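You operate a simulated robot arm through the tools that you are given. There is no shell and no other tool. Be economical: measure what you need, move in short steps, check, and stop when the job is done.

You run a simulated robot arm. Do the job below in one go: nothing can be reset, and whatever is moved stays where it is left.

Task
Switch the coffee maker off and throw the used pack in the green tub.
Fine: put the tub's lid back on and swing the basket shut. Where these are worked on the way, their far stop is far enough and under half their travel is too little: filter basket.

The check looks at the end state, three seconds after you hand in, the way a careful person would. Anything else that was tipped, shoved, dropped, spilled or broken makes it a failure. Lids that push on must go on centred and level and be pressed home; caps that screw on are set level and turned clockwise until they are tight.

Robot
A 7-joint arm with a two-finger parallel gripper, fixed in place. Base frame: the origin is at the foot of the arm, x ahead of it, y to its left, z up; the work surface is at about z = 880. Units: mm, rad, N and s.
With the tool pointing down near the work surface it reaches from about 240 to 680 mm from the base axis. Its first joint turns from -1.152 to 1.152 rad. Payload 2.4 kg.
The tool frame sits at the grasp point between the pads (the TCP): z along the fingers, y along the line on which they close. The tips reach 30 mm beyond it. The gripper opens to 94 mm. The fingers are 28 mm wide and 10 mm thick; the gripper's body (50 by 96 mm) begins 55 mm behind the TCP.
Orientation is that of the tool frame in the base frame, as a unit quaternion [w, x, y, z]. With the fingers straight down and closing along the base's y, the tool's x points along the base's -x, its y along +y and its z along -z.

Tools
- The arm moves only by the tool play_rows. Its arguments are lists of equal length, an entry for each row: "offset": the shift along the tool's x, y, z in mm, a list of three; "angular": the turn, a rotation vector about the tool's x, y, z in degrees, a list of three; "grip": the opening, from 0 (shut) to 1 (fully open). In form: {"offset": [[x, y, z], ...], "angular": [[rx, ry, rz], ...], "grip": [grip, ...]}. A call has 1 to 12 rows; each row is the pose to reach, as a shift and turn from the pose commanded when the call began, along the tool's axes at that moment. Each row takes 0.2 s and may step no farther than 50 mm and 0.15 rad from the row before; otherwise, or with a gripper value out of range, the whole call is refused. A pose out of reach is approached as far as the arm can. The call stops where the force on the tool passes 70 N (or 10 N more than at its start, if that is more) or the arm is blocked; 0.2 s more then pass. The fingers move at their own pace (about 153 mm/s each) and stop on an object; they squeeze with about 33 N. The grip force told is the motor's: it shows also when the fingers shut on nothing. Time passes only in rows, and 0.2 s behind the last, so rows that repeat a pose let the fingers close. It gives the time, the measured TCP pose, the force on the tool (base axes), the opening and the grip force at its end, in the units of the frame above (readings bear some noise), with the torque about the TCP (base axes, N m) and any sound that the robot's microphone picked up.
- Cameras (640 x 400 px; columns grow to the right, rows downward): "scene" is fixed at [42.4, 469.3, 1459.2]; the picture's right is [-0.76, -0.66, 0.00], its down [-0.27, 0.31, -0.91] and it looks along [0.60, -0.69, -0.41] (base axes); focal length 315 px, centre (320, 200). "wrist" rides on the gripper at [76, 14, -102] in the tool frame; the picture's right is [-0.18, 0.98, 0.00], its down [-0.75, -0.14, -0.64] and it looks along [-0.63, -0.12, 0.77] (tool axes); focal length 243 px, centre (320, 200). There is no depth. A picture from a camera that has moved, and an enlarged one, comes with that camera's place and axes in the base frame and with its lens.
- camera(camera): a new picture of that camera. The clock stands still meanwhile.
- zoom(camera, box): a new picture of the part [left, top, right, bottom] of that camera's present view, enlarged. The clock stands still meanwhile.
- finish_job(): hands the job in; it is judged then, once.

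Work in short steps. Places have to be worked out from the pictures, the camera data and where the tool is seen: move nearer, look again, correct. Check each grasp and each placing, and mend what went wrong. You have 120 turns and 84 pictures in all, those below and enlarged ones among them. Open the gripper and draw the arm clear of the work before you hand the job in, unless the task says otherwise; then end with one line.

The tools are called after "Request:" as name(argument=value, ...) on one line, values as JSON. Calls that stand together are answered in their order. play_rows: Moves the arm, as the interface text tells. Its arguments: {"type":"object","properties":{"offset":{"type":"array","items":{"type":"array","items":{"type":"number"}}},"angular":{"type":"array","items":{"type":"array","items":{"type":"number"}}},"grip":{"type":"array","items":{"type":"number"}}},"required":["offset","angular","grip"]} The other tools are called the same way: camera (camera) takes a picture; zoom (camera, box) takes an enlarged picture of a part of a camera's view; finish_job () hands the job in.

At the start:

```text
time_s: 0.0
position: [430.7, -180.6, 1242.3]
tool_rot: [0.0, 0.001, 1.0, -0.001]
force: [0.1, -0.2, -0.6]
ft_torque: [0.02, 0.01, -0.01]
width: 94.1
finger_force: 0.2
```

scene: 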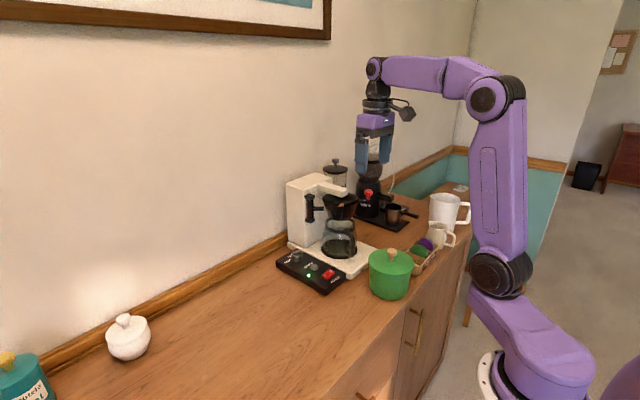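
wrist: 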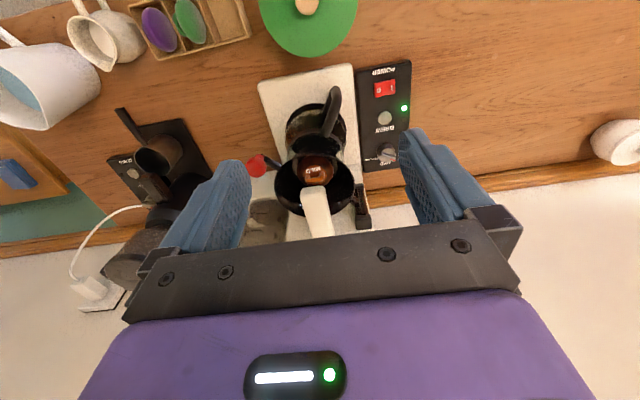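

I'll start by enlarging the coffee-maker area in both views to see the switch, basket, pack and tub.

Request:
zoom(camera="scene", box=[260, 140, 480, 310])

Request:
zoom(camera="wrist", box=[230, 0, 430, 240])

```text
2.35 times, centred on (370, 225) of scene
camera zoom: at [42.4, 469.3, 1459.2], right [-0.76, -0.66, 0.0], down [-0.27, 0.31, -0.91], along [0.6, -0.69, -0.41], focal length 741 px, centre (202, 141)
```

zoom: 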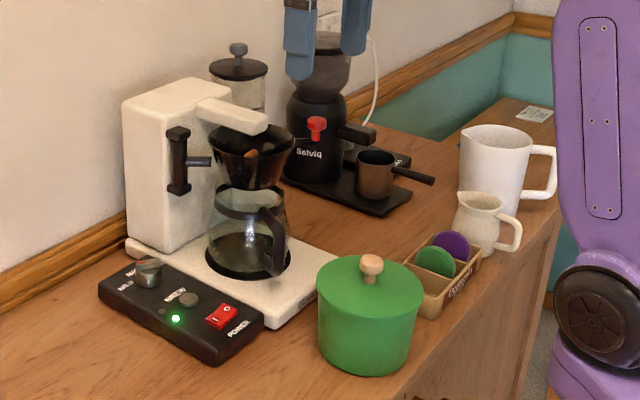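

```text
1.67 times, centred on (330, 120) of wrist
camera zoom: at [356.1, -165.5, 1344.0], right [0.18, 0.98, 0.0], down [0.75, -0.14, 0.64], along [0.63, -0.12, -0.77], focal length 404 px, centre (303, 333)
```

zoom: 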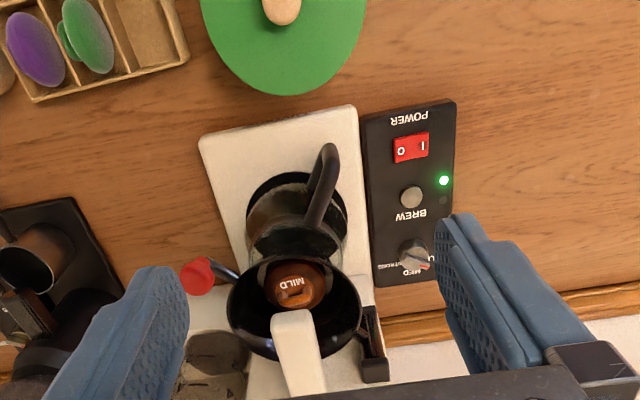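

The switch is near (491,-83,915), the lid knob near (362,-183,994) and the basket centre near (553,-210,1070). I'll back off and go lower to look into the basket.

Request:
play_rows(offset=[[20, 0, 20], [40, 0, 40], [60, 0, 60], [60, 0, 60]], angular=[[0, 0, 0], [0, 0, 0], [0, 0, 0], [0, 0, 0]], grip=[0.5, 0, 0, 0])

Request:
camera(camera="wrist")

```text
time_s: 1.0
position: [370.2, -180.6, 1179.4]
tool_rot: [0.001, 0.0, 1.0, 0.0]
force: [-0.8, 0.7, -0.2]
ft_torque: [0.02, 0.02, -0.01]
width: 0.0
finger_force: 33.2
```

```text
79 pictures are left
camera wrist: at [295.7, -165.8, 1281.6], right [0.18, 0.98, 0.0], down [0.75, -0.14, 0.64], along [0.63, -0.12, -0.77], focal length 243 px, centre (320, 200)
```

wrist: 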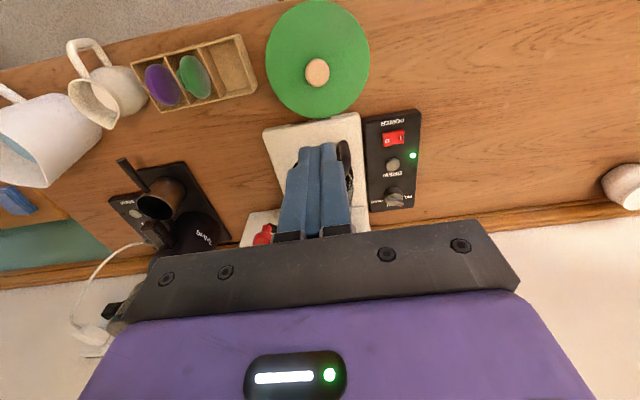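

The fingers hide the middle of the view. I'll go over to the power switch for a close look.

Request:
play_rows(offset=[[-15, 35, 0], [-30, 70, 20], [-45, 98, 60], [-50, 98, 100], [-50, 98, 130], [-50, 98, 130]], angular=[[0, 0, 0], [0, 0, 0], [0, 0, 0], [0, 0, 0], [0, 0, 0], [0, 0, 0]], grip=[0, 0, 0, 0, 0, 0])

Request:
camera(camera="wrist")

Request:
zoom(camera="scene", box=[270, 160, 390, 300])

```text
refused: row 3 steps farther than a row can; nothing moved
```

```text
78 pictures are left
camera wrist: at [295.7, -165.8, 1281.6], right [0.18, 0.98, 0.0], down [0.75, -0.14, 0.64], along [0.63, -0.12, -0.77], focal length 243 px, centre (320, 200)
```

wrist: 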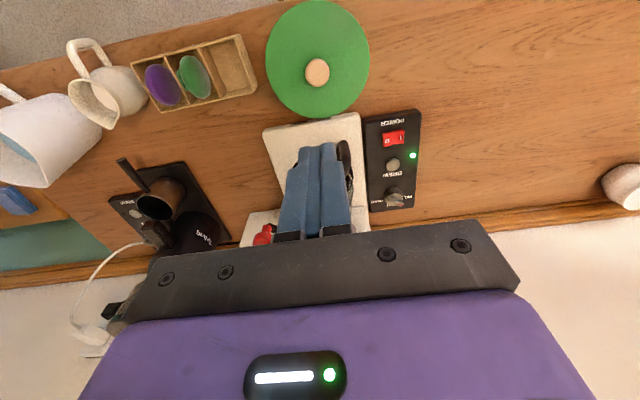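

```text
2.86 times, centred on (330, 230) of scene
camera zoom: at [42.4, 469.3, 1459.2], right [-0.76, -0.66, 0.0], down [-0.27, 0.31, -0.91], along [0.6, -0.69, -0.41], focal length 899 px, centre (291, 114)
```

zoom: 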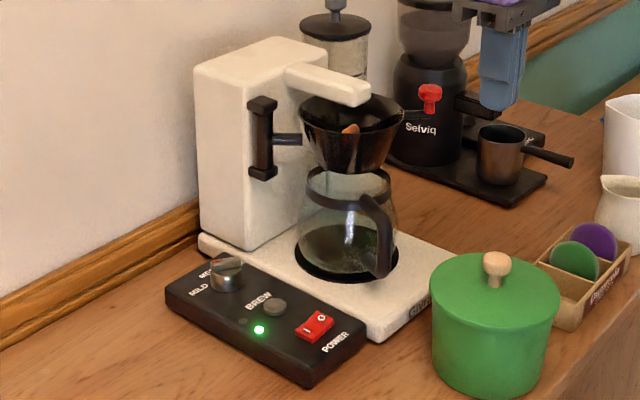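

Row step was too long; repeating with smaller steps. "0" lies on the -y end of the rocker.

Request:
play_rows(offset=[[-15, 35, 0], [-30, 70, 10], [-40, 98, 40], [-50, 98, 80], [-50, 98, 120], [-50, 98, 130]], angular=[[0, 0, 0], [0, 0, 0], [0, 0, 0], [0, 0, 0], [0, 0, 0], [0, 0, 0]], grip=[0, 0, 0, 0, 0, 0])

Request:
camera(camera="wrist")

```text
time_s: 2.4
position: [422.5, -82.7, 1049.3]
tool_rot: [-0.001, 0.0, 1.0, 0.0]
force: [0.1, 0.1, 0.0]
ft_torque: [-0.02, 0.0, 0.02]
width: 0.0
finger_force: 32.6
```

```text
76 pictures are left
camera wrist: at [347.3, -67.6, 1152.4], right [0.18, 0.98, 0.0], down [0.75, -0.14, 0.64], along [0.63, -0.12, -0.77], focal length 243 px, centre (320, 200)
```

wrist: 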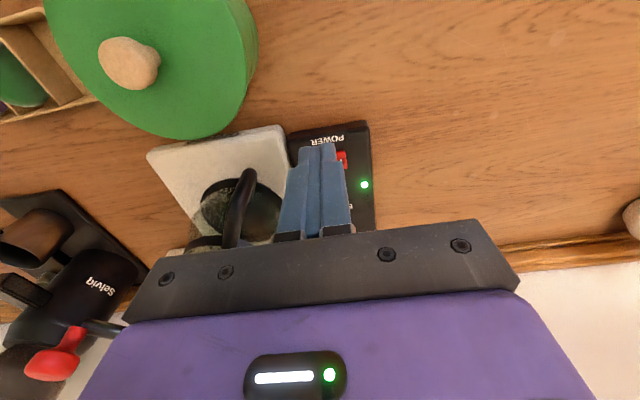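

Finger tips are known; "0" works out at about (491,-92,920). I'll hover just above it with closed fingers.

Request:
play_rows(offset=[[-30, -6, 20], [-60, -12, 45], [-68, -12, 75], [-68, -12, 84], [-68, -12, 84]], angular=[[0, 0, 0], [0, 0, 0], [0, 0, 0], [0, 0, 0], [0, 0, 0]], grip=[0, 0, 0, 0, 0])

Request:
camera(camera="wrist")

Request:
zoom(camera="scene", box=[270, 190, 390, 310])

```text
time_s: 3.6
position: [489.4, -96.2, 967.5]
tool_rot: [0.001, 0.0, 1.0, 0.0]
force: [0.2, 0.9, -0.1]
ft_torque: [0.01, 0.0, 0.01]
width: 0.2
finger_force: 32.8
```

```text
75 pictures are left
camera wrist: at [414.0, -81.2, 1070.1], right [0.18, 0.98, 0.0], down [0.75, -0.14, 0.64], along [0.63, -0.12, -0.77], focal length 243 px, centre (320, 200)
```

wrist: 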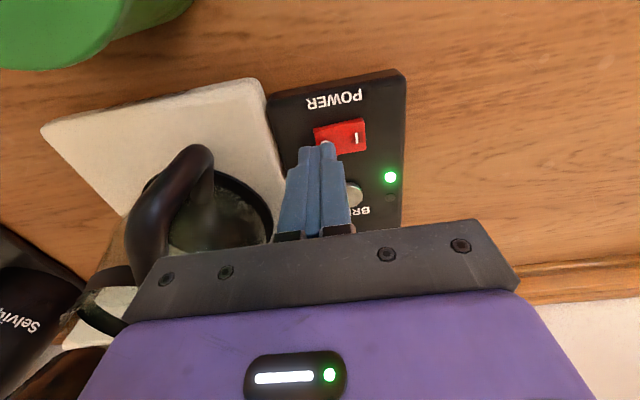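

```text
3.33 times, centred on (330, 250) of scene
camera zoom: at [42.4, 469.3, 1459.2], right [-0.76, -0.66, 0.0], down [-0.27, 0.31, -0.91], along [0.6, -0.69, -0.41], focal length 1049 px, centre (287, 33)
```

zoom: 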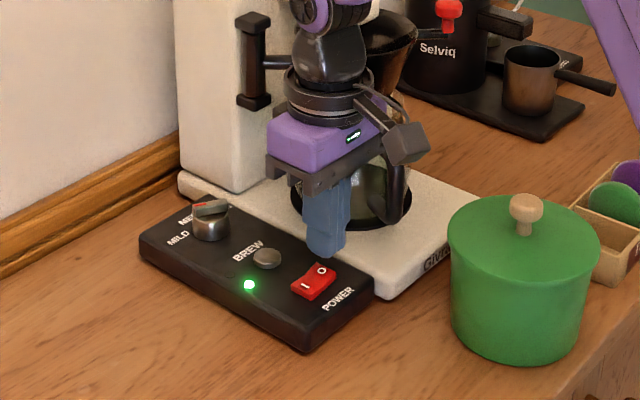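

Tips are directly over the "0" end. Pressing down in small steps.

Request:
play_rows(offset=[[0, 0, 6], [0, 0, 11], [0, 0, 15], [0, 0, 18], [0, 0, 21]], angular=[[0, 0, 0], [0, 0, 0], [0, 0, 0], [0, 0, 0], [0, 0, 0]], grip=[0, 0, 0, 0, 0])

Request:
camera(camera="wrist")

```text
time_s: 4.8
position: [490.1, -95.2, 947.7]
tool_rot: [0.002, -0.001, 1.0, 0.0]
force: [-5.6, -2.2, 22.9]
ft_torque: [0.16, 0.17, 0.02]
width: 0.1
finger_force: 32.5
```

```text
73 pictures are left
camera wrist: at [414.2, -80.4, 1050.2], right [0.18, 0.98, 0.0], down [0.75, -0.14, 0.64], along [0.63, -0.12, -0.76], focal length 243 px, centre (320, 200)
```

wrist: 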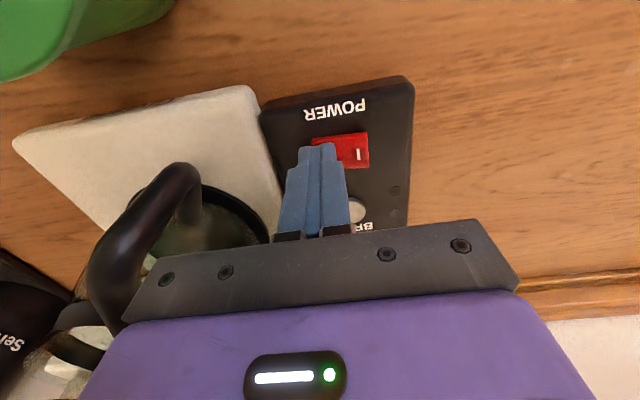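

The LED went out: the coffee maker is off. Now I retreat up and view the basket between open fingers.

Request:
play_rows(offset=[[0, 0, -30], [15, 0, -80], [30, 0, -130], [45, 0, -180], [50, -10, -225], [50, -50, -240], [50, -95, -240], [50, -105, -240]], angular=[[0, 0, 0], [0, 0, 0], [0, 0, 0], [0, 0, 0], [0, 0, 0], [0, 0, 0], [0, 0, 0], [0, 0, 0]], grip=[0, 0, 0, 0.5, 1, 1, 1, 1])

Request:
camera(camera="wrist")

Request:
zoom(camera="scene", box=[270, 170, 390, 310])

```text
refused: row 2 steps farther than a row can; nothing moved
```

```text
72 pictures are left
camera wrist: at [414.2, -80.4, 1050.2], right [0.18, 0.98, 0.0], down [0.75, -0.14, 0.64], along [0.63, -0.12, -0.76], focal length 243 px, centre (320, 200)
```

wrist: 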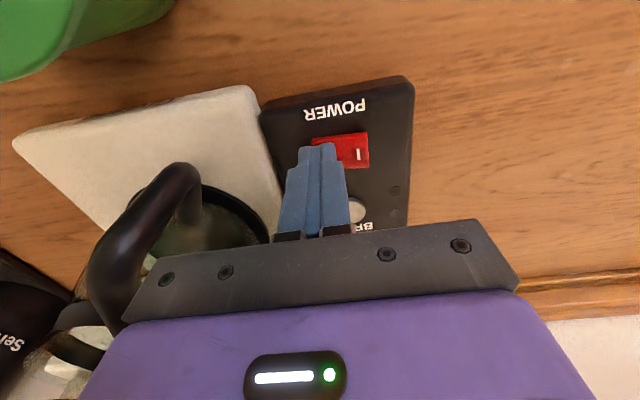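

```text
2.86 times, centred on (330, 240) of scene
camera zoom: at [41.9, 469.3, 1459.2], right [-0.76, -0.66, 0.0], down [-0.27, 0.31, -0.91], along [0.6, -0.69, -0.41], focal length 899 px, centre (291, 86)
```

zoom: 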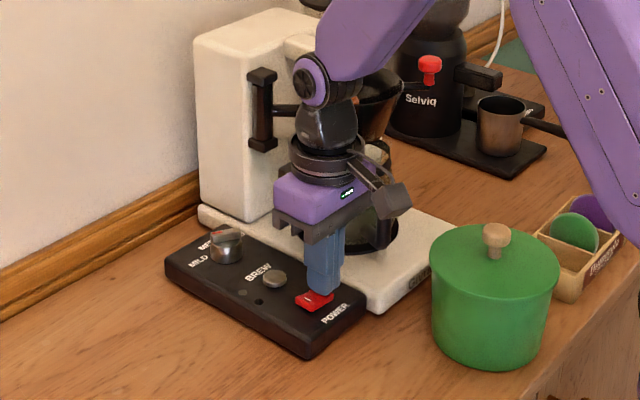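

The 50 mm step limit was exceeded again; I'll keep each row under it and rise now.

Request:
play_rows(offset=[[0, 0, -25], [8, 0, -65], [18, 0, -105], [28, 0, -145], [38, 0, -185], [48, 0, -225], [50, -35, -240], [50, -75, -240], [50, -105, -240], [50, -105, -240]], angular=[[0, 0, 0], [0, 0, 0], [0, 0, 0], [0, 0, 0], [0, 0, 0], [0, 0, 0], [0, 0, 0], [0, 0, 0], [0, 0, 0], [0, 0, 0]], grip=[0, 0, 0, 0, 0.5, 1, 1, 1, 1, 1])

Request:
camera(camera="wrist")

```text
time_s: 7.0
position: [441.0, -200.3, 1187.2]
tool_rot: [0.001, -0.001, 1.0, -0.001]
force: [0.0, -0.2, -0.7]
ft_torque: [0.0, 0.02, -0.02]
width: 94.0
finger_force: 0.1
```

```text
70 pictures are left
camera wrist: at [365.4, -185.2, 1289.5], right [0.18, 0.98, 0.0], down [0.75, -0.14, 0.64], along [0.63, -0.12, -0.77], focal length 243 px, centre (320, 200)
```

wrist: 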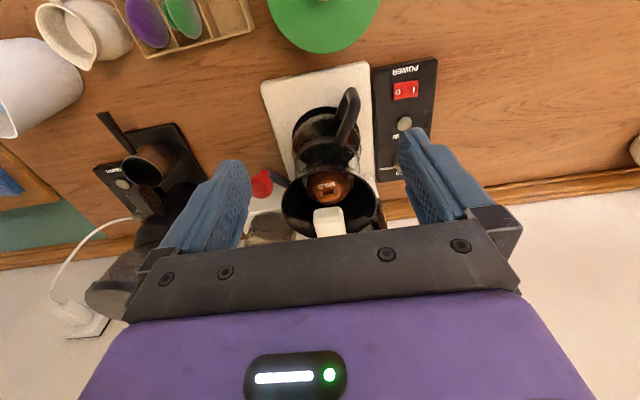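

Request:
zoom(camera="wrist", box=[230, 130, 410, 250])

Request:
zoom(camera="scene", box=[280, 165, 400, 240])

```text
3.33 times, centred on (320, 190) of wrist
camera zoom: at [365.4, -185.2, 1289.5], right [0.18, 0.98, 0.0], down [0.75, -0.14, 0.64], along [0.63, -0.12, -0.77], focal length 809 px, centre (320, 233)
```

zoom: 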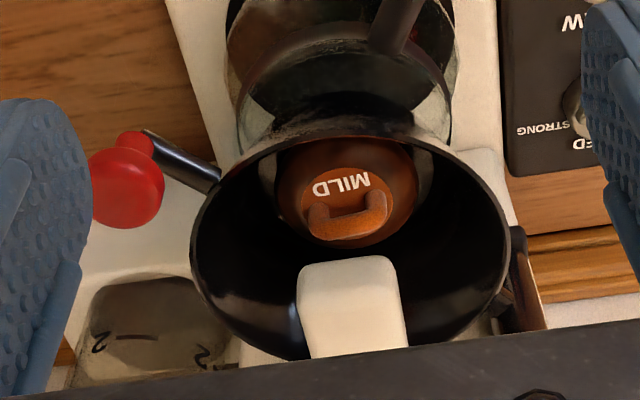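

```text
5.33 times, centred on (340, 202) of scene
camera zoom: at [42.4, 469.3, 1459.2], right [-0.76, -0.66, 0.0], down [-0.27, 0.31, -0.91], along [0.6, -0.69, -0.41], focal length 1679 px, centre (213, 187)
```

zoom: 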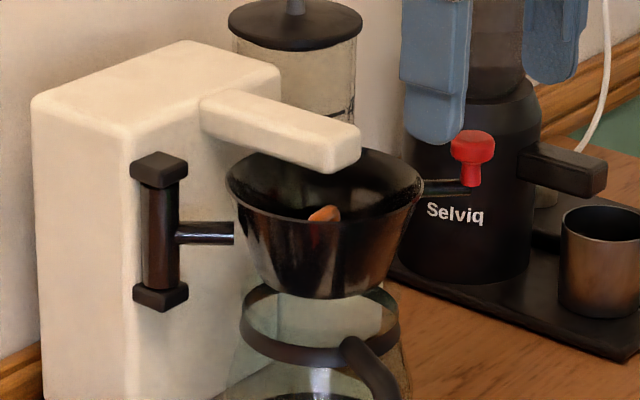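

The basket looks shut: hinge post near (617,-147), centre (550,-210), red handle knob near (493,-266,1097). First I'll take off the tub's lid; its knob is at about (357,-181,~995). Going above it.

Request:
play_rows(offset=[[40, 8, 15], [75, 19, 40], [84, 19, 80], [84, 19, 110], [84, 19, 110]], angular=[[0, 0, 0], [0, 0, 0], [0, 0, 0], [0, 0, 0], [0, 0, 0]], grip=[1, 1, 1, 1, 1])

Request:
camera(camera="wrist")

Request:
zoom(camera="scene", box=[340, 200, 470, 310])

```text
time_s: 8.2
position: [354.4, -182.0, 1075.8]
tool_rot: [0.001, 0.001, 1.0, 0.0]
force: [1.1, 0.8, 1.1]
ft_torque: [0.02, 0.02, 0.01]
width: 94.2
finger_force: 0.0
```

```text
67 pictures are left
camera wrist: at [279.7, -167.6, 1178.2], right [0.18, 0.98, 0.0], down [0.75, -0.14, 0.64], along [0.63, -0.12, -0.77], focal length 243 px, centre (320, 200)
```

wrist: 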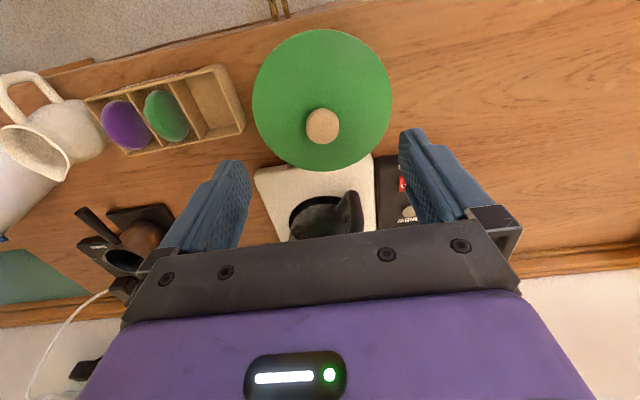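

```text
3.64 times, centred on (405, 255) of scene
camera zoom: at [42.4, 469.3, 1459.2], right [-0.76, -0.66, 0.0], down [-0.27, 0.31, -0.91], along [0.6, -0.69, -0.41], focal length 1145 px, centre (11, 0)
```

zoom: 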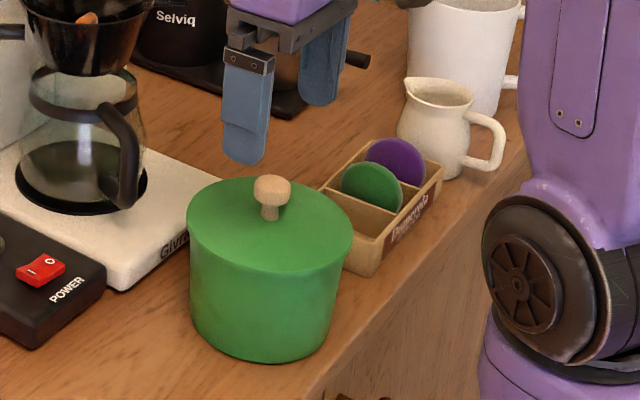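

The knob is centred under the gripper. Descending to grip it with the tips just above the lid, then closing.

Request:
play_rows(offset=[[0, 1, 35], [0, 1, 60], [0, 1, 69], [0, 1, 69], [0, 1, 69], [0, 1, 69], [0, 1, 69]], angular=[[0, 0, 0], [0, 0, 0], [0, 0, 0], [0, 0, 0], [0, 0, 0], [0, 0, 0], [0, 0, 0]], grip=[1, 1, 0.7, 0.4, 0, 0, 0])

Request:
zoom(camera="scene", box=[340, 200, 470, 310])

```text
time_s: 9.8
position: [355.3, -181.0, 1008.1]
tool_rot: [0.0, -0.001, 1.0, 0.0]
force: [0.2, 0.5, 1.0]
ft_torque: [-0.03, 0.01, 0.0]
width: 24.9
finger_force: 33.6
heard: snap
```

```text
3.64 times, centred on (405, 255) of scene
camera zoom: at [42.4, 469.3, 1459.2], right [-0.76, -0.66, 0.0], down [-0.27, 0.31, -0.91], along [0.6, -0.69, -0.41], focal length 1145 px, centre (11, 0)
```

zoom: 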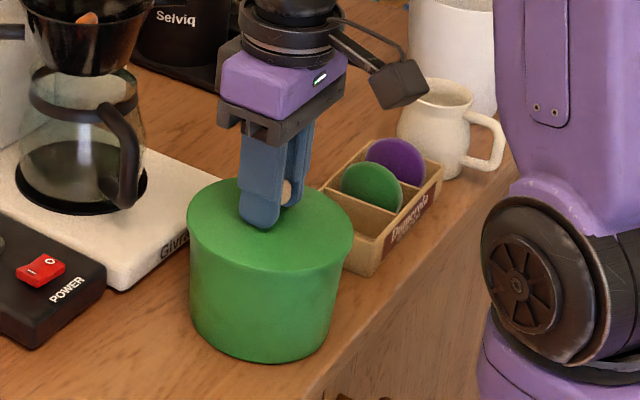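

Knob held (24.9 mm). Lifting slowly straight up.

Request:
play_rows(offset=[[0, 0, -5], [0, 0, -10], [0, 0, -20], [0, 0, -40], [0, 0, -70], [0, 0, -70]], angular=[[0, 0, 0], [0, 0, 0], [0, 0, 0], [0, 0, 0], [0, 0, 0], [0, 0, 0]], grip=[0, 0, 0, 0, 0, 0])

Request:
zoom(camera="scene", box=[310, 170, 480, 310])

```text
time_s: 11.2
position: [356.0, -180.4, 1076.5]
tool_rot: [0.0, 0.0, 1.0, 0.0]
force: [0.5, 0.2, -0.2]
ft_torque: [0.01, 0.02, 0.02]
width: 24.8
finger_force: 33.1
```

```text
2.86 times, centred on (395, 240) of scene
camera zoom: at [42.4, 469.3, 1459.2], right [-0.76, -0.66, 0.0], down [-0.27, 0.31, -0.91], along [0.6, -0.69, -0.41], focal length 899 px, centre (106, 86)
```

zoom: 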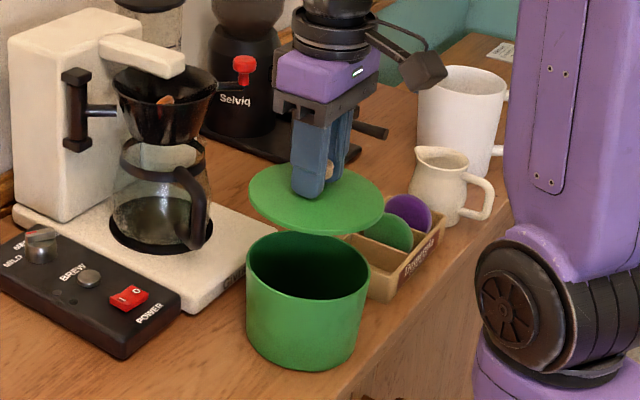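

The lid came off cleanly. I'll carry it to the free counter on the left at about (420, 70).

Request:
play_rows(offset=[[0, 40, 0], [0, 85, 0], [0, 130, 0], [-20, 170, 0], [-42, 210, 0], [-64, 250, 0], [-64, 250, 40], [-64, 250, 80], [-64, 250, 120], [-64, 250, 132], [-64, 250, 132]], angular=[[0, 0, 0], [0, 0, 0], [0, 0, 0], [0, 0, 0], [0, 0, 0], [0, 0, 0], [0, 0, 0], [0, 0, 0], [0, 0, 0], [0, 0, 0], [0, 0, 0]], grip=[0, 0, 0, 0, 0, 0, 0, 0, 0, 0, 0])

Request:
camera(camera="scene")

```text
time_s: 13.6
position: [419.6, 68.4, 945.8]
tool_rot: [0.0, -0.001, 1.0, -0.001]
force: [0.4, 0.5, 0.0]
ft_torque: [-0.02, 0.01, -0.03]
width: 24.5
finger_force: 32.8
```

```text
63 pictures are left
```

scene: 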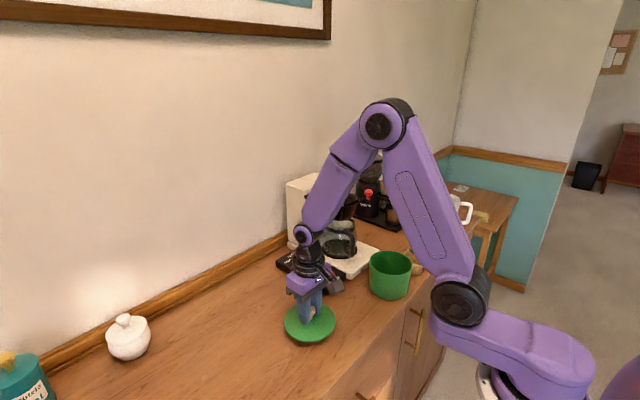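

Lid is close above the counter. Lowering a couple of millimetres per row to feel contact.

Request:
play_rows(offset=[[0, 0, 4], [0, 0, 8], [0, 0, 11], [0, 0, 14], [0, 0, 14]], angular=[[0, 0, 0], [0, 0, 0], [0, 0, 0], [0, 0, 0], [0, 0, 0]], grip=[0, 0, 0, 0, 0])

Request:
zoom(camera="scene", box=[260, 270, 370, 360])

```text
time_s: 14.8
position: [419.4, 70.8, 932.6]
tool_rot: [0.0, 0.0, 1.0, 0.0]
force: [-0.1, -0.3, -1.0]
ft_torque: [-0.01, -0.02, 0.02]
width: 24.8
finger_force: 32.9
```

```text
4.44 times, centred on (315, 315) of scene
camera zoom: at [42.4, 469.3, 1459.2], right [-0.76, -0.66, 0.0], down [-0.27, 0.31, -0.91], along [0.6, -0.69, -0.41], focal length 1399 px, centre (342, -311)
```

zoom: 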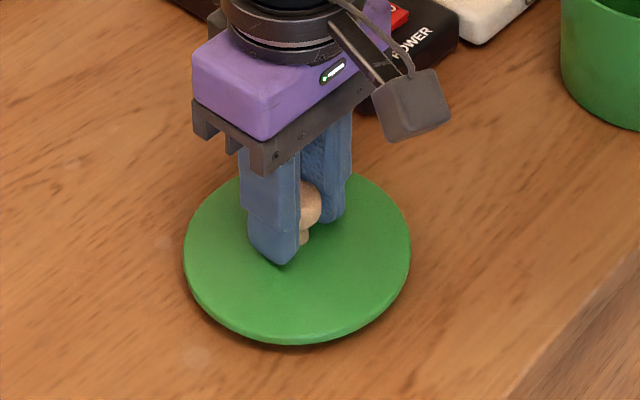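

No contact force yet; continuing down.

Request:
play_rows(offset=[[0, 0, 2], [0, 0, 4], [0, 0, 6], [0, 0, 8]], angular=[[0, 0, 0], [0, 0, 0], [0, 0, 0], [0, 0, 0]], grip=[0, 0, 0, 0])

```text
time_s: 15.8
position: [420.3, 70.5, 924.0]
tool_rot: [0.002, 0.0, 1.0, 0.0]
force: [-3.6, -2.8, 43.6]
ft_torque: [-0.11, 0.17, -0.02]
width: 24.7
finger_force: 32.7
```

Contact at about z=925. Easing off slightly, opening and rising.

Request:
play_rows(offset=[[0, 0, -1.5], [0, 0, -1.5], [0, 0, -1.5], [0, 0, -1.5], [0, 0, -25], [0, 0, -70], [0, 0, -115], [0, 0, -160]], angular=[[0, 0, 0], [0, 0, 0], [0, 0, 0], [0, 0, 0], [0, 0, 0], [0, 0, 0], [0, 0, 0], [0, 0, 0]], grip=[0, 0.4, 0.7, 0.8, 0.8, 0.8, 0.8, 0.8])

Request:
zoom(camera="scene", box=[260, 180, 440, 360])

```text
time_s: 17.6
position: [420.0, 69.8, 1083.4]
tool_rot: [-0.001, 0.0, 1.0, 0.0]
force: [0.0, 0.3, -0.1]
ft_torque: [0.02, 0.01, 0.01]
width: 75.1
finger_force: 0.0
```

```text
2.22 times, centred on (350, 270) of scene
camera zoom: at [42.4, 469.3, 1459.2], right [-0.76, -0.66, 0.0], down [-0.27, 0.31, -0.91], along [0.6, -0.69, -0.41], focal length 700 px, centre (253, 44)
```

zoom: 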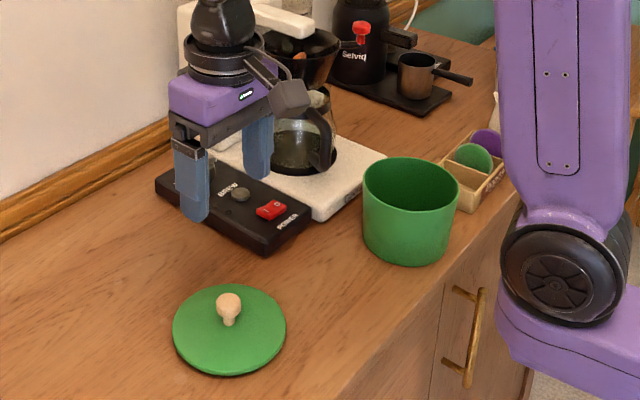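

Lid lies flat at (420,70) and the LED is off. Now I rise and go over the red basket knob with the tool turned to straddle the rod.

Request:
play_rows(offset=[[0, 0, -40], [0, 0, -80], [-5, -20, -110], [-10, -60, -110], [-20, -105, -110], [-30, -150, -110], [-40, -195, -110], [-50, -240, -110], [-60, -285, -110], [-68, -320, -110], [-73, -336, -110], [-73, -336, -110]], angular=[[0, 0, 0], [0, 0, 0], [0, 0, -5], [0, 0, -10], [0, 0, -16], [0, 0, -22], [0, 0, -28], [0, 0, -34], [0, 0, -40], [0, 0, -44], [0, 0, -44], [0, 0, -44]], grip=[0.8, 0.8, 0.8, 0.8, 0.8, 0.8, 0.8, 0.8, 0.8, 0.8, 0.8, 0.8])

Request:
camera(camera="wrist")

Request:
zoom(camera="scene", box=[280, 130, 440, 250])

```text
time_s: 20.2
position: [491.4, -263.2, 1195.0]
tool_rot: [0.0, -0.375, 0.927, 0.0]
force: [0.7, -0.4, -1.0]
ft_torque: [-0.01, 0.01, 0.0]
width: 75.3
finger_force: 0.0
```

```text
60 pictures are left
camera wrist: at [428.4, -306.7, 1297.3], right [-0.55, 0.83, 0.0], down [0.64, 0.42, 0.64], along [0.54, 0.35, -0.77], focal length 243 px, centre (320, 200)
```

wrist: 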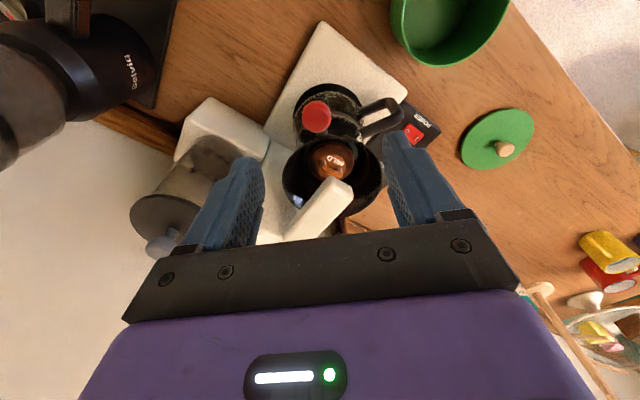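

```text
3.33 times, centred on (360, 190) of scene
camera zoom: at [42.4, 469.3, 1459.2], right [-0.76, -0.66, 0.0], down [-0.27, 0.31, -0.91], along [0.6, -0.69, -0.41], focal length 1049 px, centre (187, 233)
```

zoom: 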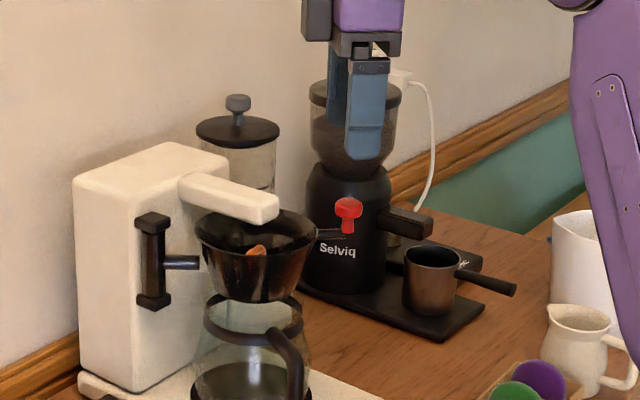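

The knob projects to about (492,-267), under the gripper; its body spans z≈1080–1110. Descending and closing on it.

Request:
play_rows(offset=[[0, 0, 40], [1, 0, 70], [2, 0, 80], [2, 0, 80], [2, 0, 80], [2, 0, 80], [2, 0, 80]], angular=[[0, 0, 0], [0, 0, 0], [0, 0, 0], [0, 0, 0], [0, 0, 0], [0, 0, 0], [0, 0, 0]], grip=[0.8, 0.8, 0.8, 0.5, 0, 0, 0])

Request:
zoom(camera="scene", box=[280, 130, 440, 250])

```text
time_s: 21.8
position: [492.4, -267.0, 1114.0]
tool_rot: [-0.001, -0.374, 0.927, 0.0]
force: [-0.8, -0.4, -4.1]
ft_torque: [0.06, -0.1, 0.0]
width: 23.1
finger_force: 45.6
```

```text
3.33 times, centred on (360, 190) of scene
camera zoom: at [42.5, 469.2, 1459.2], right [-0.76, -0.66, 0.0], down [-0.27, 0.31, -0.91], along [0.6, -0.69, -0.41], focal length 1049 px, centre (187, 233)
```

zoom: 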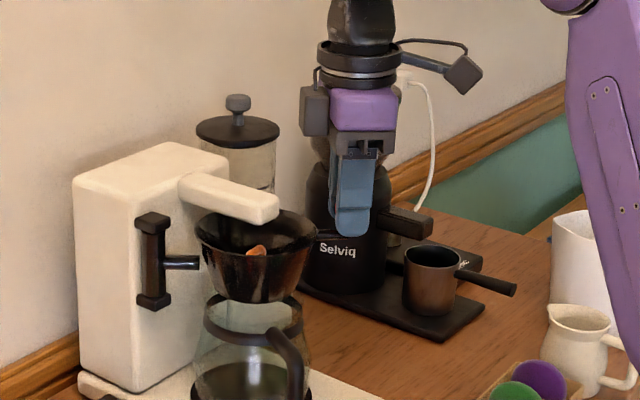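

Knob gripped (23 mm). Swinging the first 15° on an arc about the hinge, watching the force.

Request:
play_rows(offset=[[-0.2, 7.5, 0], [-0.7, 15.1, 0], [-1.5, 22.6, 0], [-2.6, 30, 0], [-4.1, 37.4, 0], [-5.9, 44.8, 0]], angular=[[0, 0, 2.5], [0, 0, 5], [0, 0, 7.5], [0, 0, 10], [0, 0, 12.5], [0, 0, 15]], grip=[0, 0, 0, 0, 0, 0])

Request:
zoom(camera="scene", box=[280, 130, 440, 250])

```text
time_s: 23.2
position: [465.7, -229.0, 1113.6]
tool_rot: [0.0, -0.25, 0.968, 0.0]
force: [6.5, 4.5, -10.9]
ft_torque: [0.2, -0.14, 0.12]
width: 22.9
finger_force: 44.8
```

```text
3.33 times, centred on (360, 190) of scene
camera zoom: at [42.8, 469.3, 1459.2], right [-0.76, -0.66, 0.0], down [-0.27, 0.31, -0.91], along [0.6, -0.69, -0.41], focal length 1049 px, centre (187, 233)
```

zoom: 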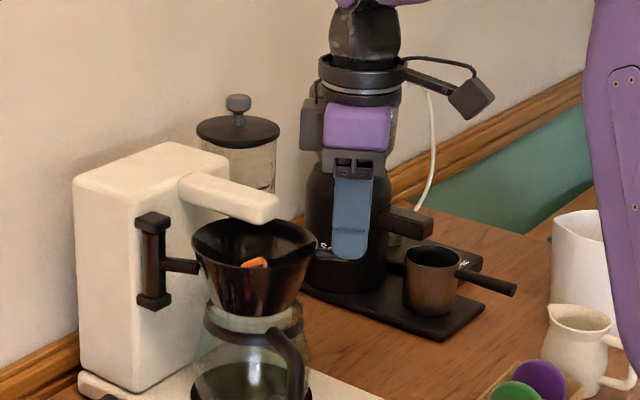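

It swings smoothly with low force. Continuing another 40°.

Request:
play_rows(offset=[[-1.6, 14.9, 0], [-3.6, 29.7, 0], [-6.8, 44.3, 0], [-11.3, 58.5, 0], [-17, 72.3, 0], [-23.9, 85.5, 0], [-31.9, 98.1, 0], [-41, 109.9, 0]], angular=[[0, 0, 5], [0, 0, 10], [0, 0, 15], [0, 0, 20], [0, 0, 25], [0, 0, 30], [0, 0, 35], [0, 0, 40]], grip=[0, 0, 0, 0, 0, 0, 0, 0])

Request:
zoom(camera="scene", box=[280, 130, 440, 250])

```text
time_s: 25.0
position: [448.5, -116.1, 1114.3]
tool_rot: [0.003, 0.098, 0.995, -0.001]
force: [30.5, -5.3, -23.8]
ft_torque: [-0.08, -0.06, 0.04]
width: 23.2
finger_force: 44.7
```

```text
3.33 times, centred on (360, 190) of scene
camera zoom: at [43.8, 469.0, 1459.3], right [-0.76, -0.66, 0.0], down [-0.27, 0.31, -0.91], along [0.6, -0.69, -0.41], focal length 1049 px, centre (187, 233)
```

zoom: 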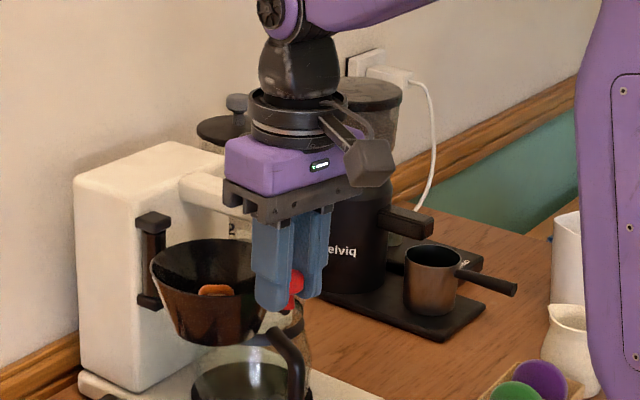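

Past 55° now, with a ~30 N inward pull: my arc radius is a little large. Continuing with an inward correction, in a shorter run.

Request:
play_rows(offset=[[-5, 7, 1], [-7, 15, 2], [-9.6, 29.5, 2], [-12.8, 44, 2], [-17.3, 58.1, 2]], angular=[[0, 0, 2.5], [0, 0, 5], [0, 0, 10], [0, 0, 15], [0, 0, 20]], grip=[0, 0, 0, 0, 0])

Request:
zoom(camera="scene", box=[280, 130, 440, 250])

```text
time_s: 26.2
position: [473.8, -58.4, 1112.0]
tool_rot: [-0.001, 0.267, 0.964, 0.0]
force: [-19.0, 14.2, 30.2]
ft_torque: [0.21, 0.54, 0.16]
width: 23.1
finger_force: 44.9
```

```text
3.33 times, centred on (360, 190) of scene
camera zoom: at [41.3, 469.8, 1459.1], right [-0.76, -0.66, 0.0], down [-0.27, 0.31, -0.91], along [0.6, -0.69, -0.41], focal length 1049 px, centre (187, 233)
```

zoom: 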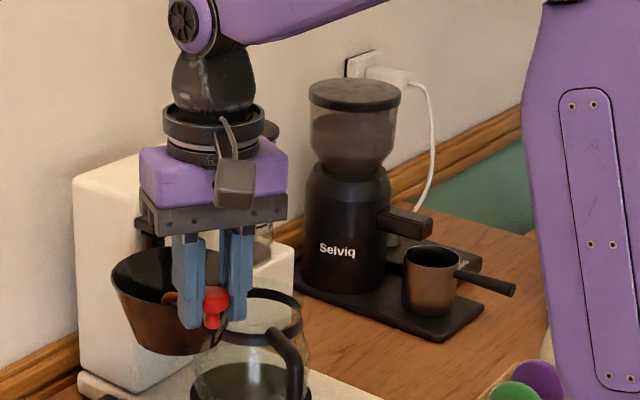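

75° swung, now slightly too far in and low. Correcting by a few mm and continuing towards the far stop.

Request:
play_rows(offset=[[3, 5, -1.5], [3, 15, -1.5], [1, 29.5, -1.5], [-2, 44, -1.5]], angular=[[0, 0, 2], [0, 0, 5], [0, 0, 10], [0, 0, 15]], grip=[0, 0, 0, 0])

Request:
zoom(camera="scene", box=[280, 130, 440, 250])

```text
time_s: 27.2
position: [497.2, -28.1, 1111.4]
tool_rot: [-0.002, 0.393, 0.919, -0.004]
force: [-9.9, -18.0, -6.5]
ft_torque: [-0.7, -0.27, 0.44]
width: 23.0
finger_force: 44.7
```

```text
3.33 times, centred on (360, 190) of scene
camera zoom: at [42.2, 468.7, 1459.4], right [-0.76, -0.66, 0.0], down [-0.27, 0.31, -0.91], along [0.6, -0.69, -0.41], focal length 1049 px, centre (187, 233)
```

zoom: 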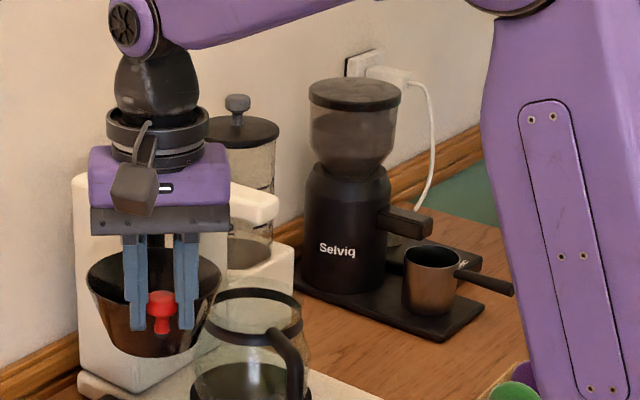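

About 88° swung and resistance is appearing—near the far stop. Releasing the knob and rising.

Request:
play_rows(offset=[[0, 0, 0], [0, 0, 0], [0, 0, 0], [0, 0, -20], [0, 0, -60], [20, 0, -90], [50, 0, -90], [50, 0, -90]], angular=[[0, 0, 0], [0, 0, 0], [0, 0, 0], [0, 0, 0], [0, 0, 0], [0, 0, 0], [0, 0, 0], [0, 0, 0]], grip=[0.3, 0.6, 0.8, 1, 1, 1, 1, 1])

Request:
camera(camera="wrist")

Request:
zoom(camera="scene", box=[270, 150, 430, 270])

```text
time_s: 29.0
position: [463.4, 12.8, 1202.4]
tool_rot: [0.001, 0.391, 0.921, -0.001]
force: [0.1, -0.1, 0.3]
ft_torque: [0.0, 0.01, -0.01]
width: 94.2
finger_force: 0.0
```

```text
53 pictures are left
camera wrist: at [421.3, 78.4, 1305.3], right [0.84, 0.55, 0.0], down [0.42, -0.64, 0.64], along [0.35, -0.54, -0.77], focal length 243 px, centre (320, 200)
```

wrist: 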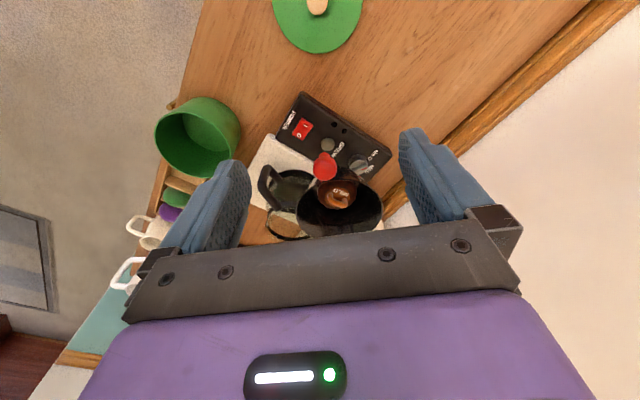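

```text
3.33 times, centred on (350, 210) of scene
camera zoom: at [42.4, 469.3, 1459.2], right [-0.76, -0.66, 0.0], down [-0.27, 0.31, -0.91], along [0.6, -0.69, -0.41], focal length 1049 px, centre (220, 167)
```

zoom: 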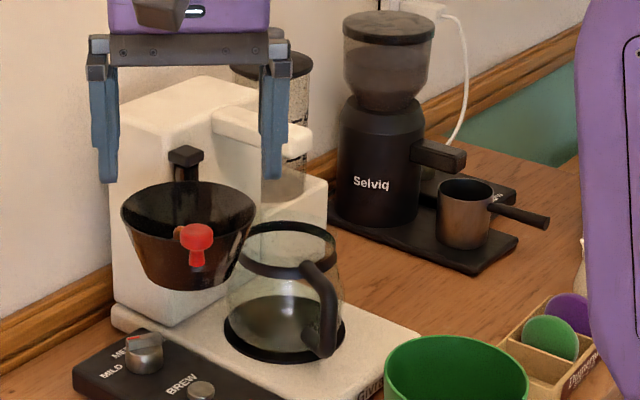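

Basket is out in the open. Looking closely at the pack.

Request:
zoom(camera="wrist", box=[270, 140, 400, 240])

```text
4.00 times, centred on (335, 190) of wrist
camera zoom: at [421.3, 78.4, 1305.3], right [0.84, 0.55, 0.0], down [0.42, -0.64, 0.64], along [0.35, -0.54, -0.77], focal length 970 px, centre (260, 240)
```

zoom: 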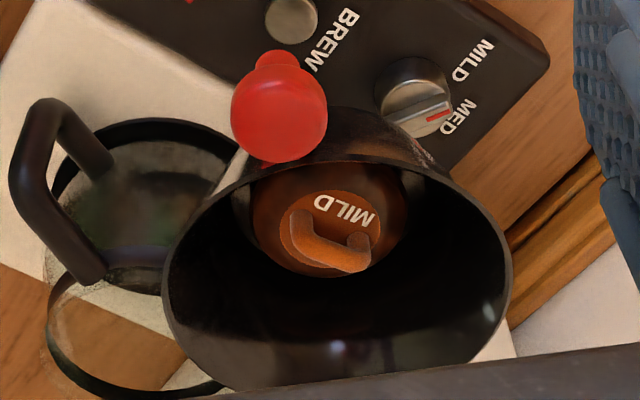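

The pack's strap handle sits at the basket centre, about (552,-82, z≈1058), running roughly along base x. I'll go above it, turned so the fingers close along y.

Request:
play_rows(offset=[[-18, 0, 0], [-36, 0, 0], [-54, 0, 0], [-72, 0, 0], [-90, 0, 5], [-110, -1, 15], [-130, -1, 25], [-130, -1, 30], [-130, -1, 30]], angular=[[0, 0, -7], [0, 0, -14], [0, 0, -21], [0, 0, -28], [0, 0, -35], [0, 0, -42], [0, 0, -48], [0, 0, -52], [0, 0, -52]], grip=[0.7, 0.7, 0.7, 0.7, 0.7, 0.7, 0.7, 0.7, 0.7])

Request:
camera(camera="wrist")

Request:
zoom(camera="scene", box=[270, 150, 430, 270])

```text
time_s: 31.0
position: [552.6, -81.4, 1174.2]
tool_rot: [0.0, -0.053, 0.999, -0.001]
force: [0.1, -0.5, 1.0]
ft_torque: [-0.02, 0.06, 0.0]
width: 65.6
finger_force: 0.0
```

```text
50 pictures are left
camera wrist: at [477.0, -75.6, 1275.6], right [0.08, 1.0, 0.0], down [0.76, -0.06, 0.64], along [0.64, -0.05, -0.77], focal length 243 px, centre (320, 200)
```

wrist: 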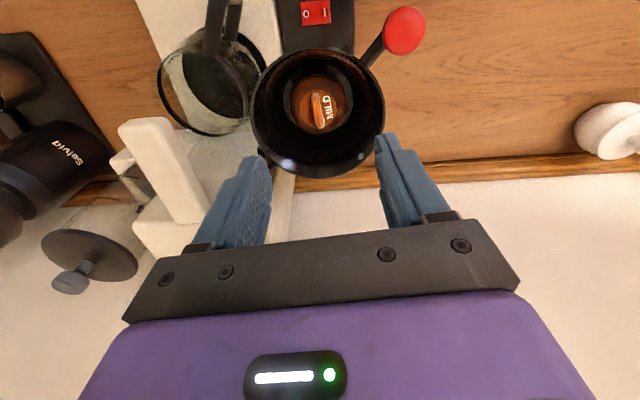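

```text
3.33 times, centred on (350, 210) of scene
camera zoom: at [42.4, 469.3, 1459.2], right [-0.76, -0.66, 0.0], down [-0.27, 0.31, -0.91], along [0.6, -0.69, -0.41], focal length 1049 px, centre (220, 167)
```

zoom: 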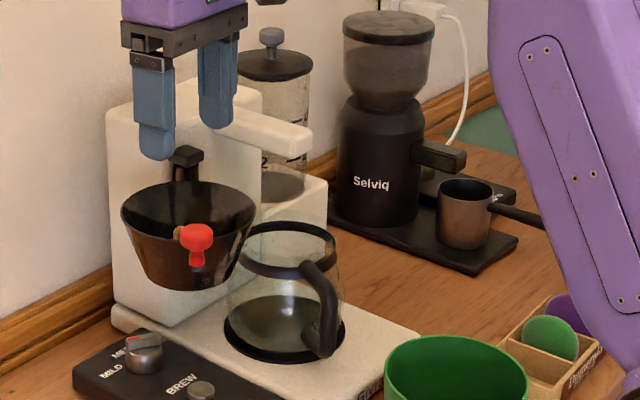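

Request:
zoom(camera="wrist", box=[250, 40, 390, 180])

```text
2.86 times, centred on (320, 110) of wrist
camera zoom: at [477.0, -75.6, 1275.6], right [0.08, 1.0, 0.0], down [0.76, -0.06, 0.64], along [0.64, -0.05, -0.77], focal length 693 px, centre (320, 457)
```

zoom: 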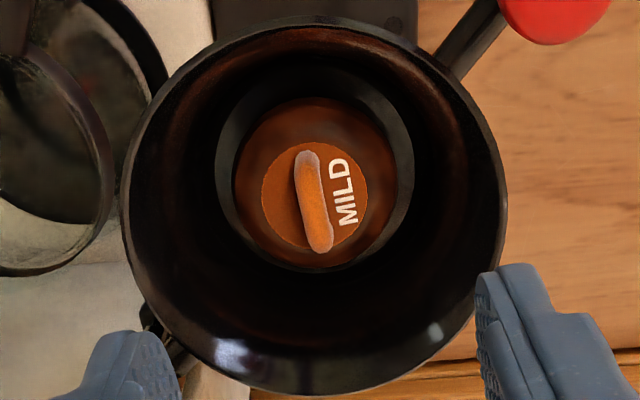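

Handle centre triangulates to (554.5,-84,1059). Narrowing the opening and descending until the tips straddle the handle.

Request:
play_rows(offset=[[-1.7, -2.8, 0], [-1.7, -2.8, 35], [-1.7, -2.8, 65], [-1.7, -2.8, 80], [-1.7, -2.8, 88], [-1.7, -2.8, 94], [-1.7, -2.8, 94]], angular=[[0, 0, 0], [0, 0, 0], [0, 0, 0], [0, 0, 0], [0, 0, 0], [0, 0, 0], [0, 0, 0]], grip=[0.4, 0.4, 0.4, 0.4, 0.4, 0.4, 0.4])

Request:
camera(camera="wrist")

Request:
zoom(camera="scene", box=[270, 150, 390, 240])

```text
time_s: 32.6
position: [556.7, -84.6, 1079.1]
tool_rot: [0.0, -0.052, 0.999, 0.0]
force: [-0.4, -0.6, -0.1]
ft_torque: [-0.05, -0.03, -0.01]
width: 37.6
finger_force: 0.0
```

```text
47 pictures are left
camera wrist: at [480.0, -78.1, 1182.1], right [0.08, 1.0, 0.0], down [0.76, -0.06, 0.64], along [0.64, -0.05, -0.77], focal length 243 px, centre (320, 200)
```

wrist: 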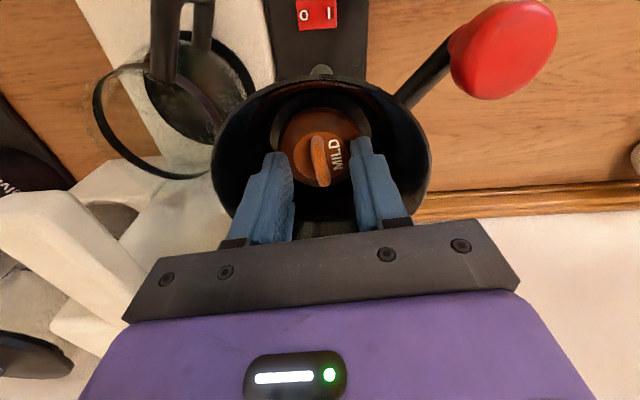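

```text
4.44 times, centred on (330, 195) of scene
camera zoom: at [42.4, 469.3, 1459.2], right [-0.76, -0.66, 0.0], down [-0.27, 0.31, -0.91], along [0.6, -0.69, -0.41], focal length 1399 px, centre (276, 222)
```

zoom: 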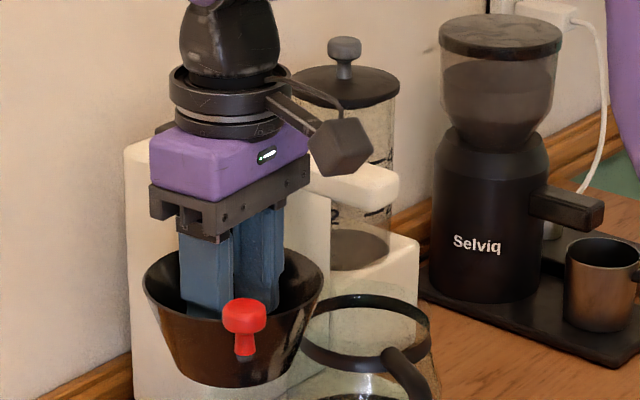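

Alignment is good; handle is centred between the fingers at z≈1055. Going down 5 mm more and closing.

Request:
play_rows(offset=[[0, 0, 3], [0, 0, 5], [0, 0, 5], [0, 0, 5], [0, 0, 5], [0, 0, 5]], angular=[[0, 0, 0], [0, 0, 0], [0, 0, 0], [0, 0, 0], [0, 0, 0], [0, 0, 0]], grip=[0.4, 0.4, 0.2, 0, 0, 0])

Request:
zoom(camera="wrist", box=[220, 70, 440, 240])

```text
time_s: 34.0
position: [556.6, -84.7, 1077.9]
tool_rot: [0.005, -0.053, 0.999, -0.002]
force: [-3.3, 5.0, 45.2]
ft_torque: [0.14, 0.23, 0.09]
width: 7.1
finger_force: 33.2
```

```text
2.35 times, centred on (330, 155) of wrist
camera zoom: at [479.6, -78.1, 1180.1], right [0.08, 1.0, 0.0], down [0.76, -0.06, 0.65], along [0.65, -0.05, -0.76], focal length 571 px, centre (296, 306)
```

zoom: 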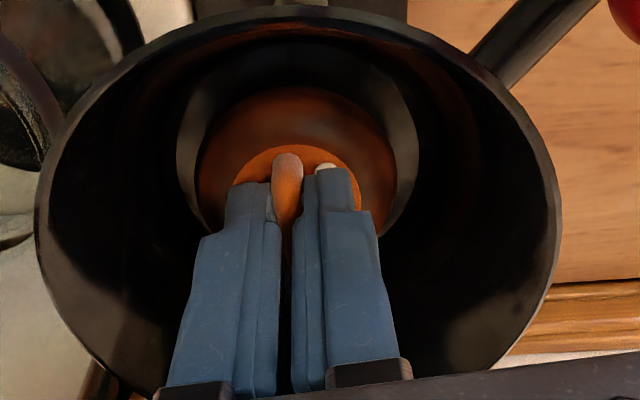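

The tips touched the pack top and hold the handle (7.1 mm). Lifting gently.

Request:
play_rows(offset=[[0, 0, -5], [0, 0, -12], [0, 0, -22], [0, 0, -45], [0, 0, -80], [0, 0, -120], [0, 0, -120]], angular=[[0, 0, 0], [0, 0, 0], [0, 0, 0], [0, 0, 0], [0, 0, 0], [0, 0, 0], [0, 0, 0]], grip=[0, 0, 0, 0, 0, 0, 0])

Request:
camera(camera="wrist")

Request:
zoom(camera="scene", box=[270, 130, 430, 250])

```text
time_s: 35.6
position: [555.9, -81.9, 1194.6]
tool_rot: [0.0, -0.053, 0.999, 0.0]
force: [-0.2, 0.9, -1.4]
ft_torque: [-0.01, 0.01, -0.01]
width: 6.8
finger_force: 33.2
```

```text
44 pictures are left
camera wrist: at [480.2, -75.7, 1296.4], right [0.08, 1.0, 0.0], down [0.76, -0.06, 0.64], along [0.64, -0.05, -0.77], focal length 243 px, centre (320, 200)
```

wrist: 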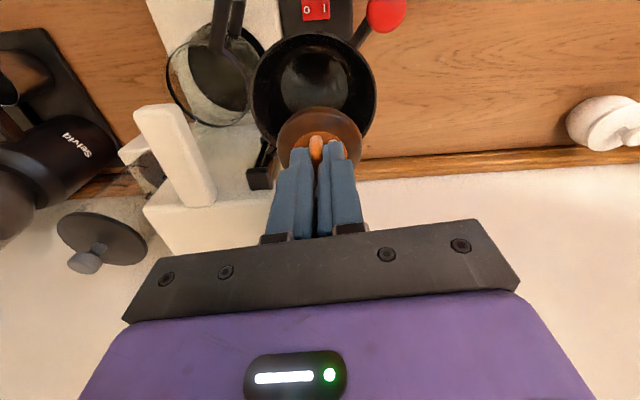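

```text
3.33 times, centred on (350, 190) of scene
camera zoom: at [42.4, 469.3, 1459.2], right [-0.76, -0.66, 0.0], down [-0.27, 0.31, -0.91], along [0.6, -0.69, -0.41], focal length 1049 px, centre (220, 233)
```

zoom: 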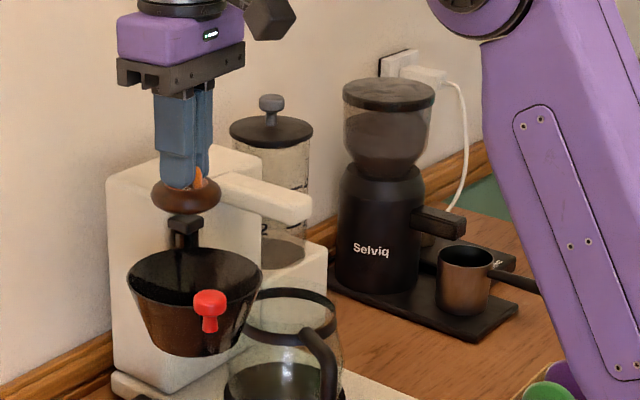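

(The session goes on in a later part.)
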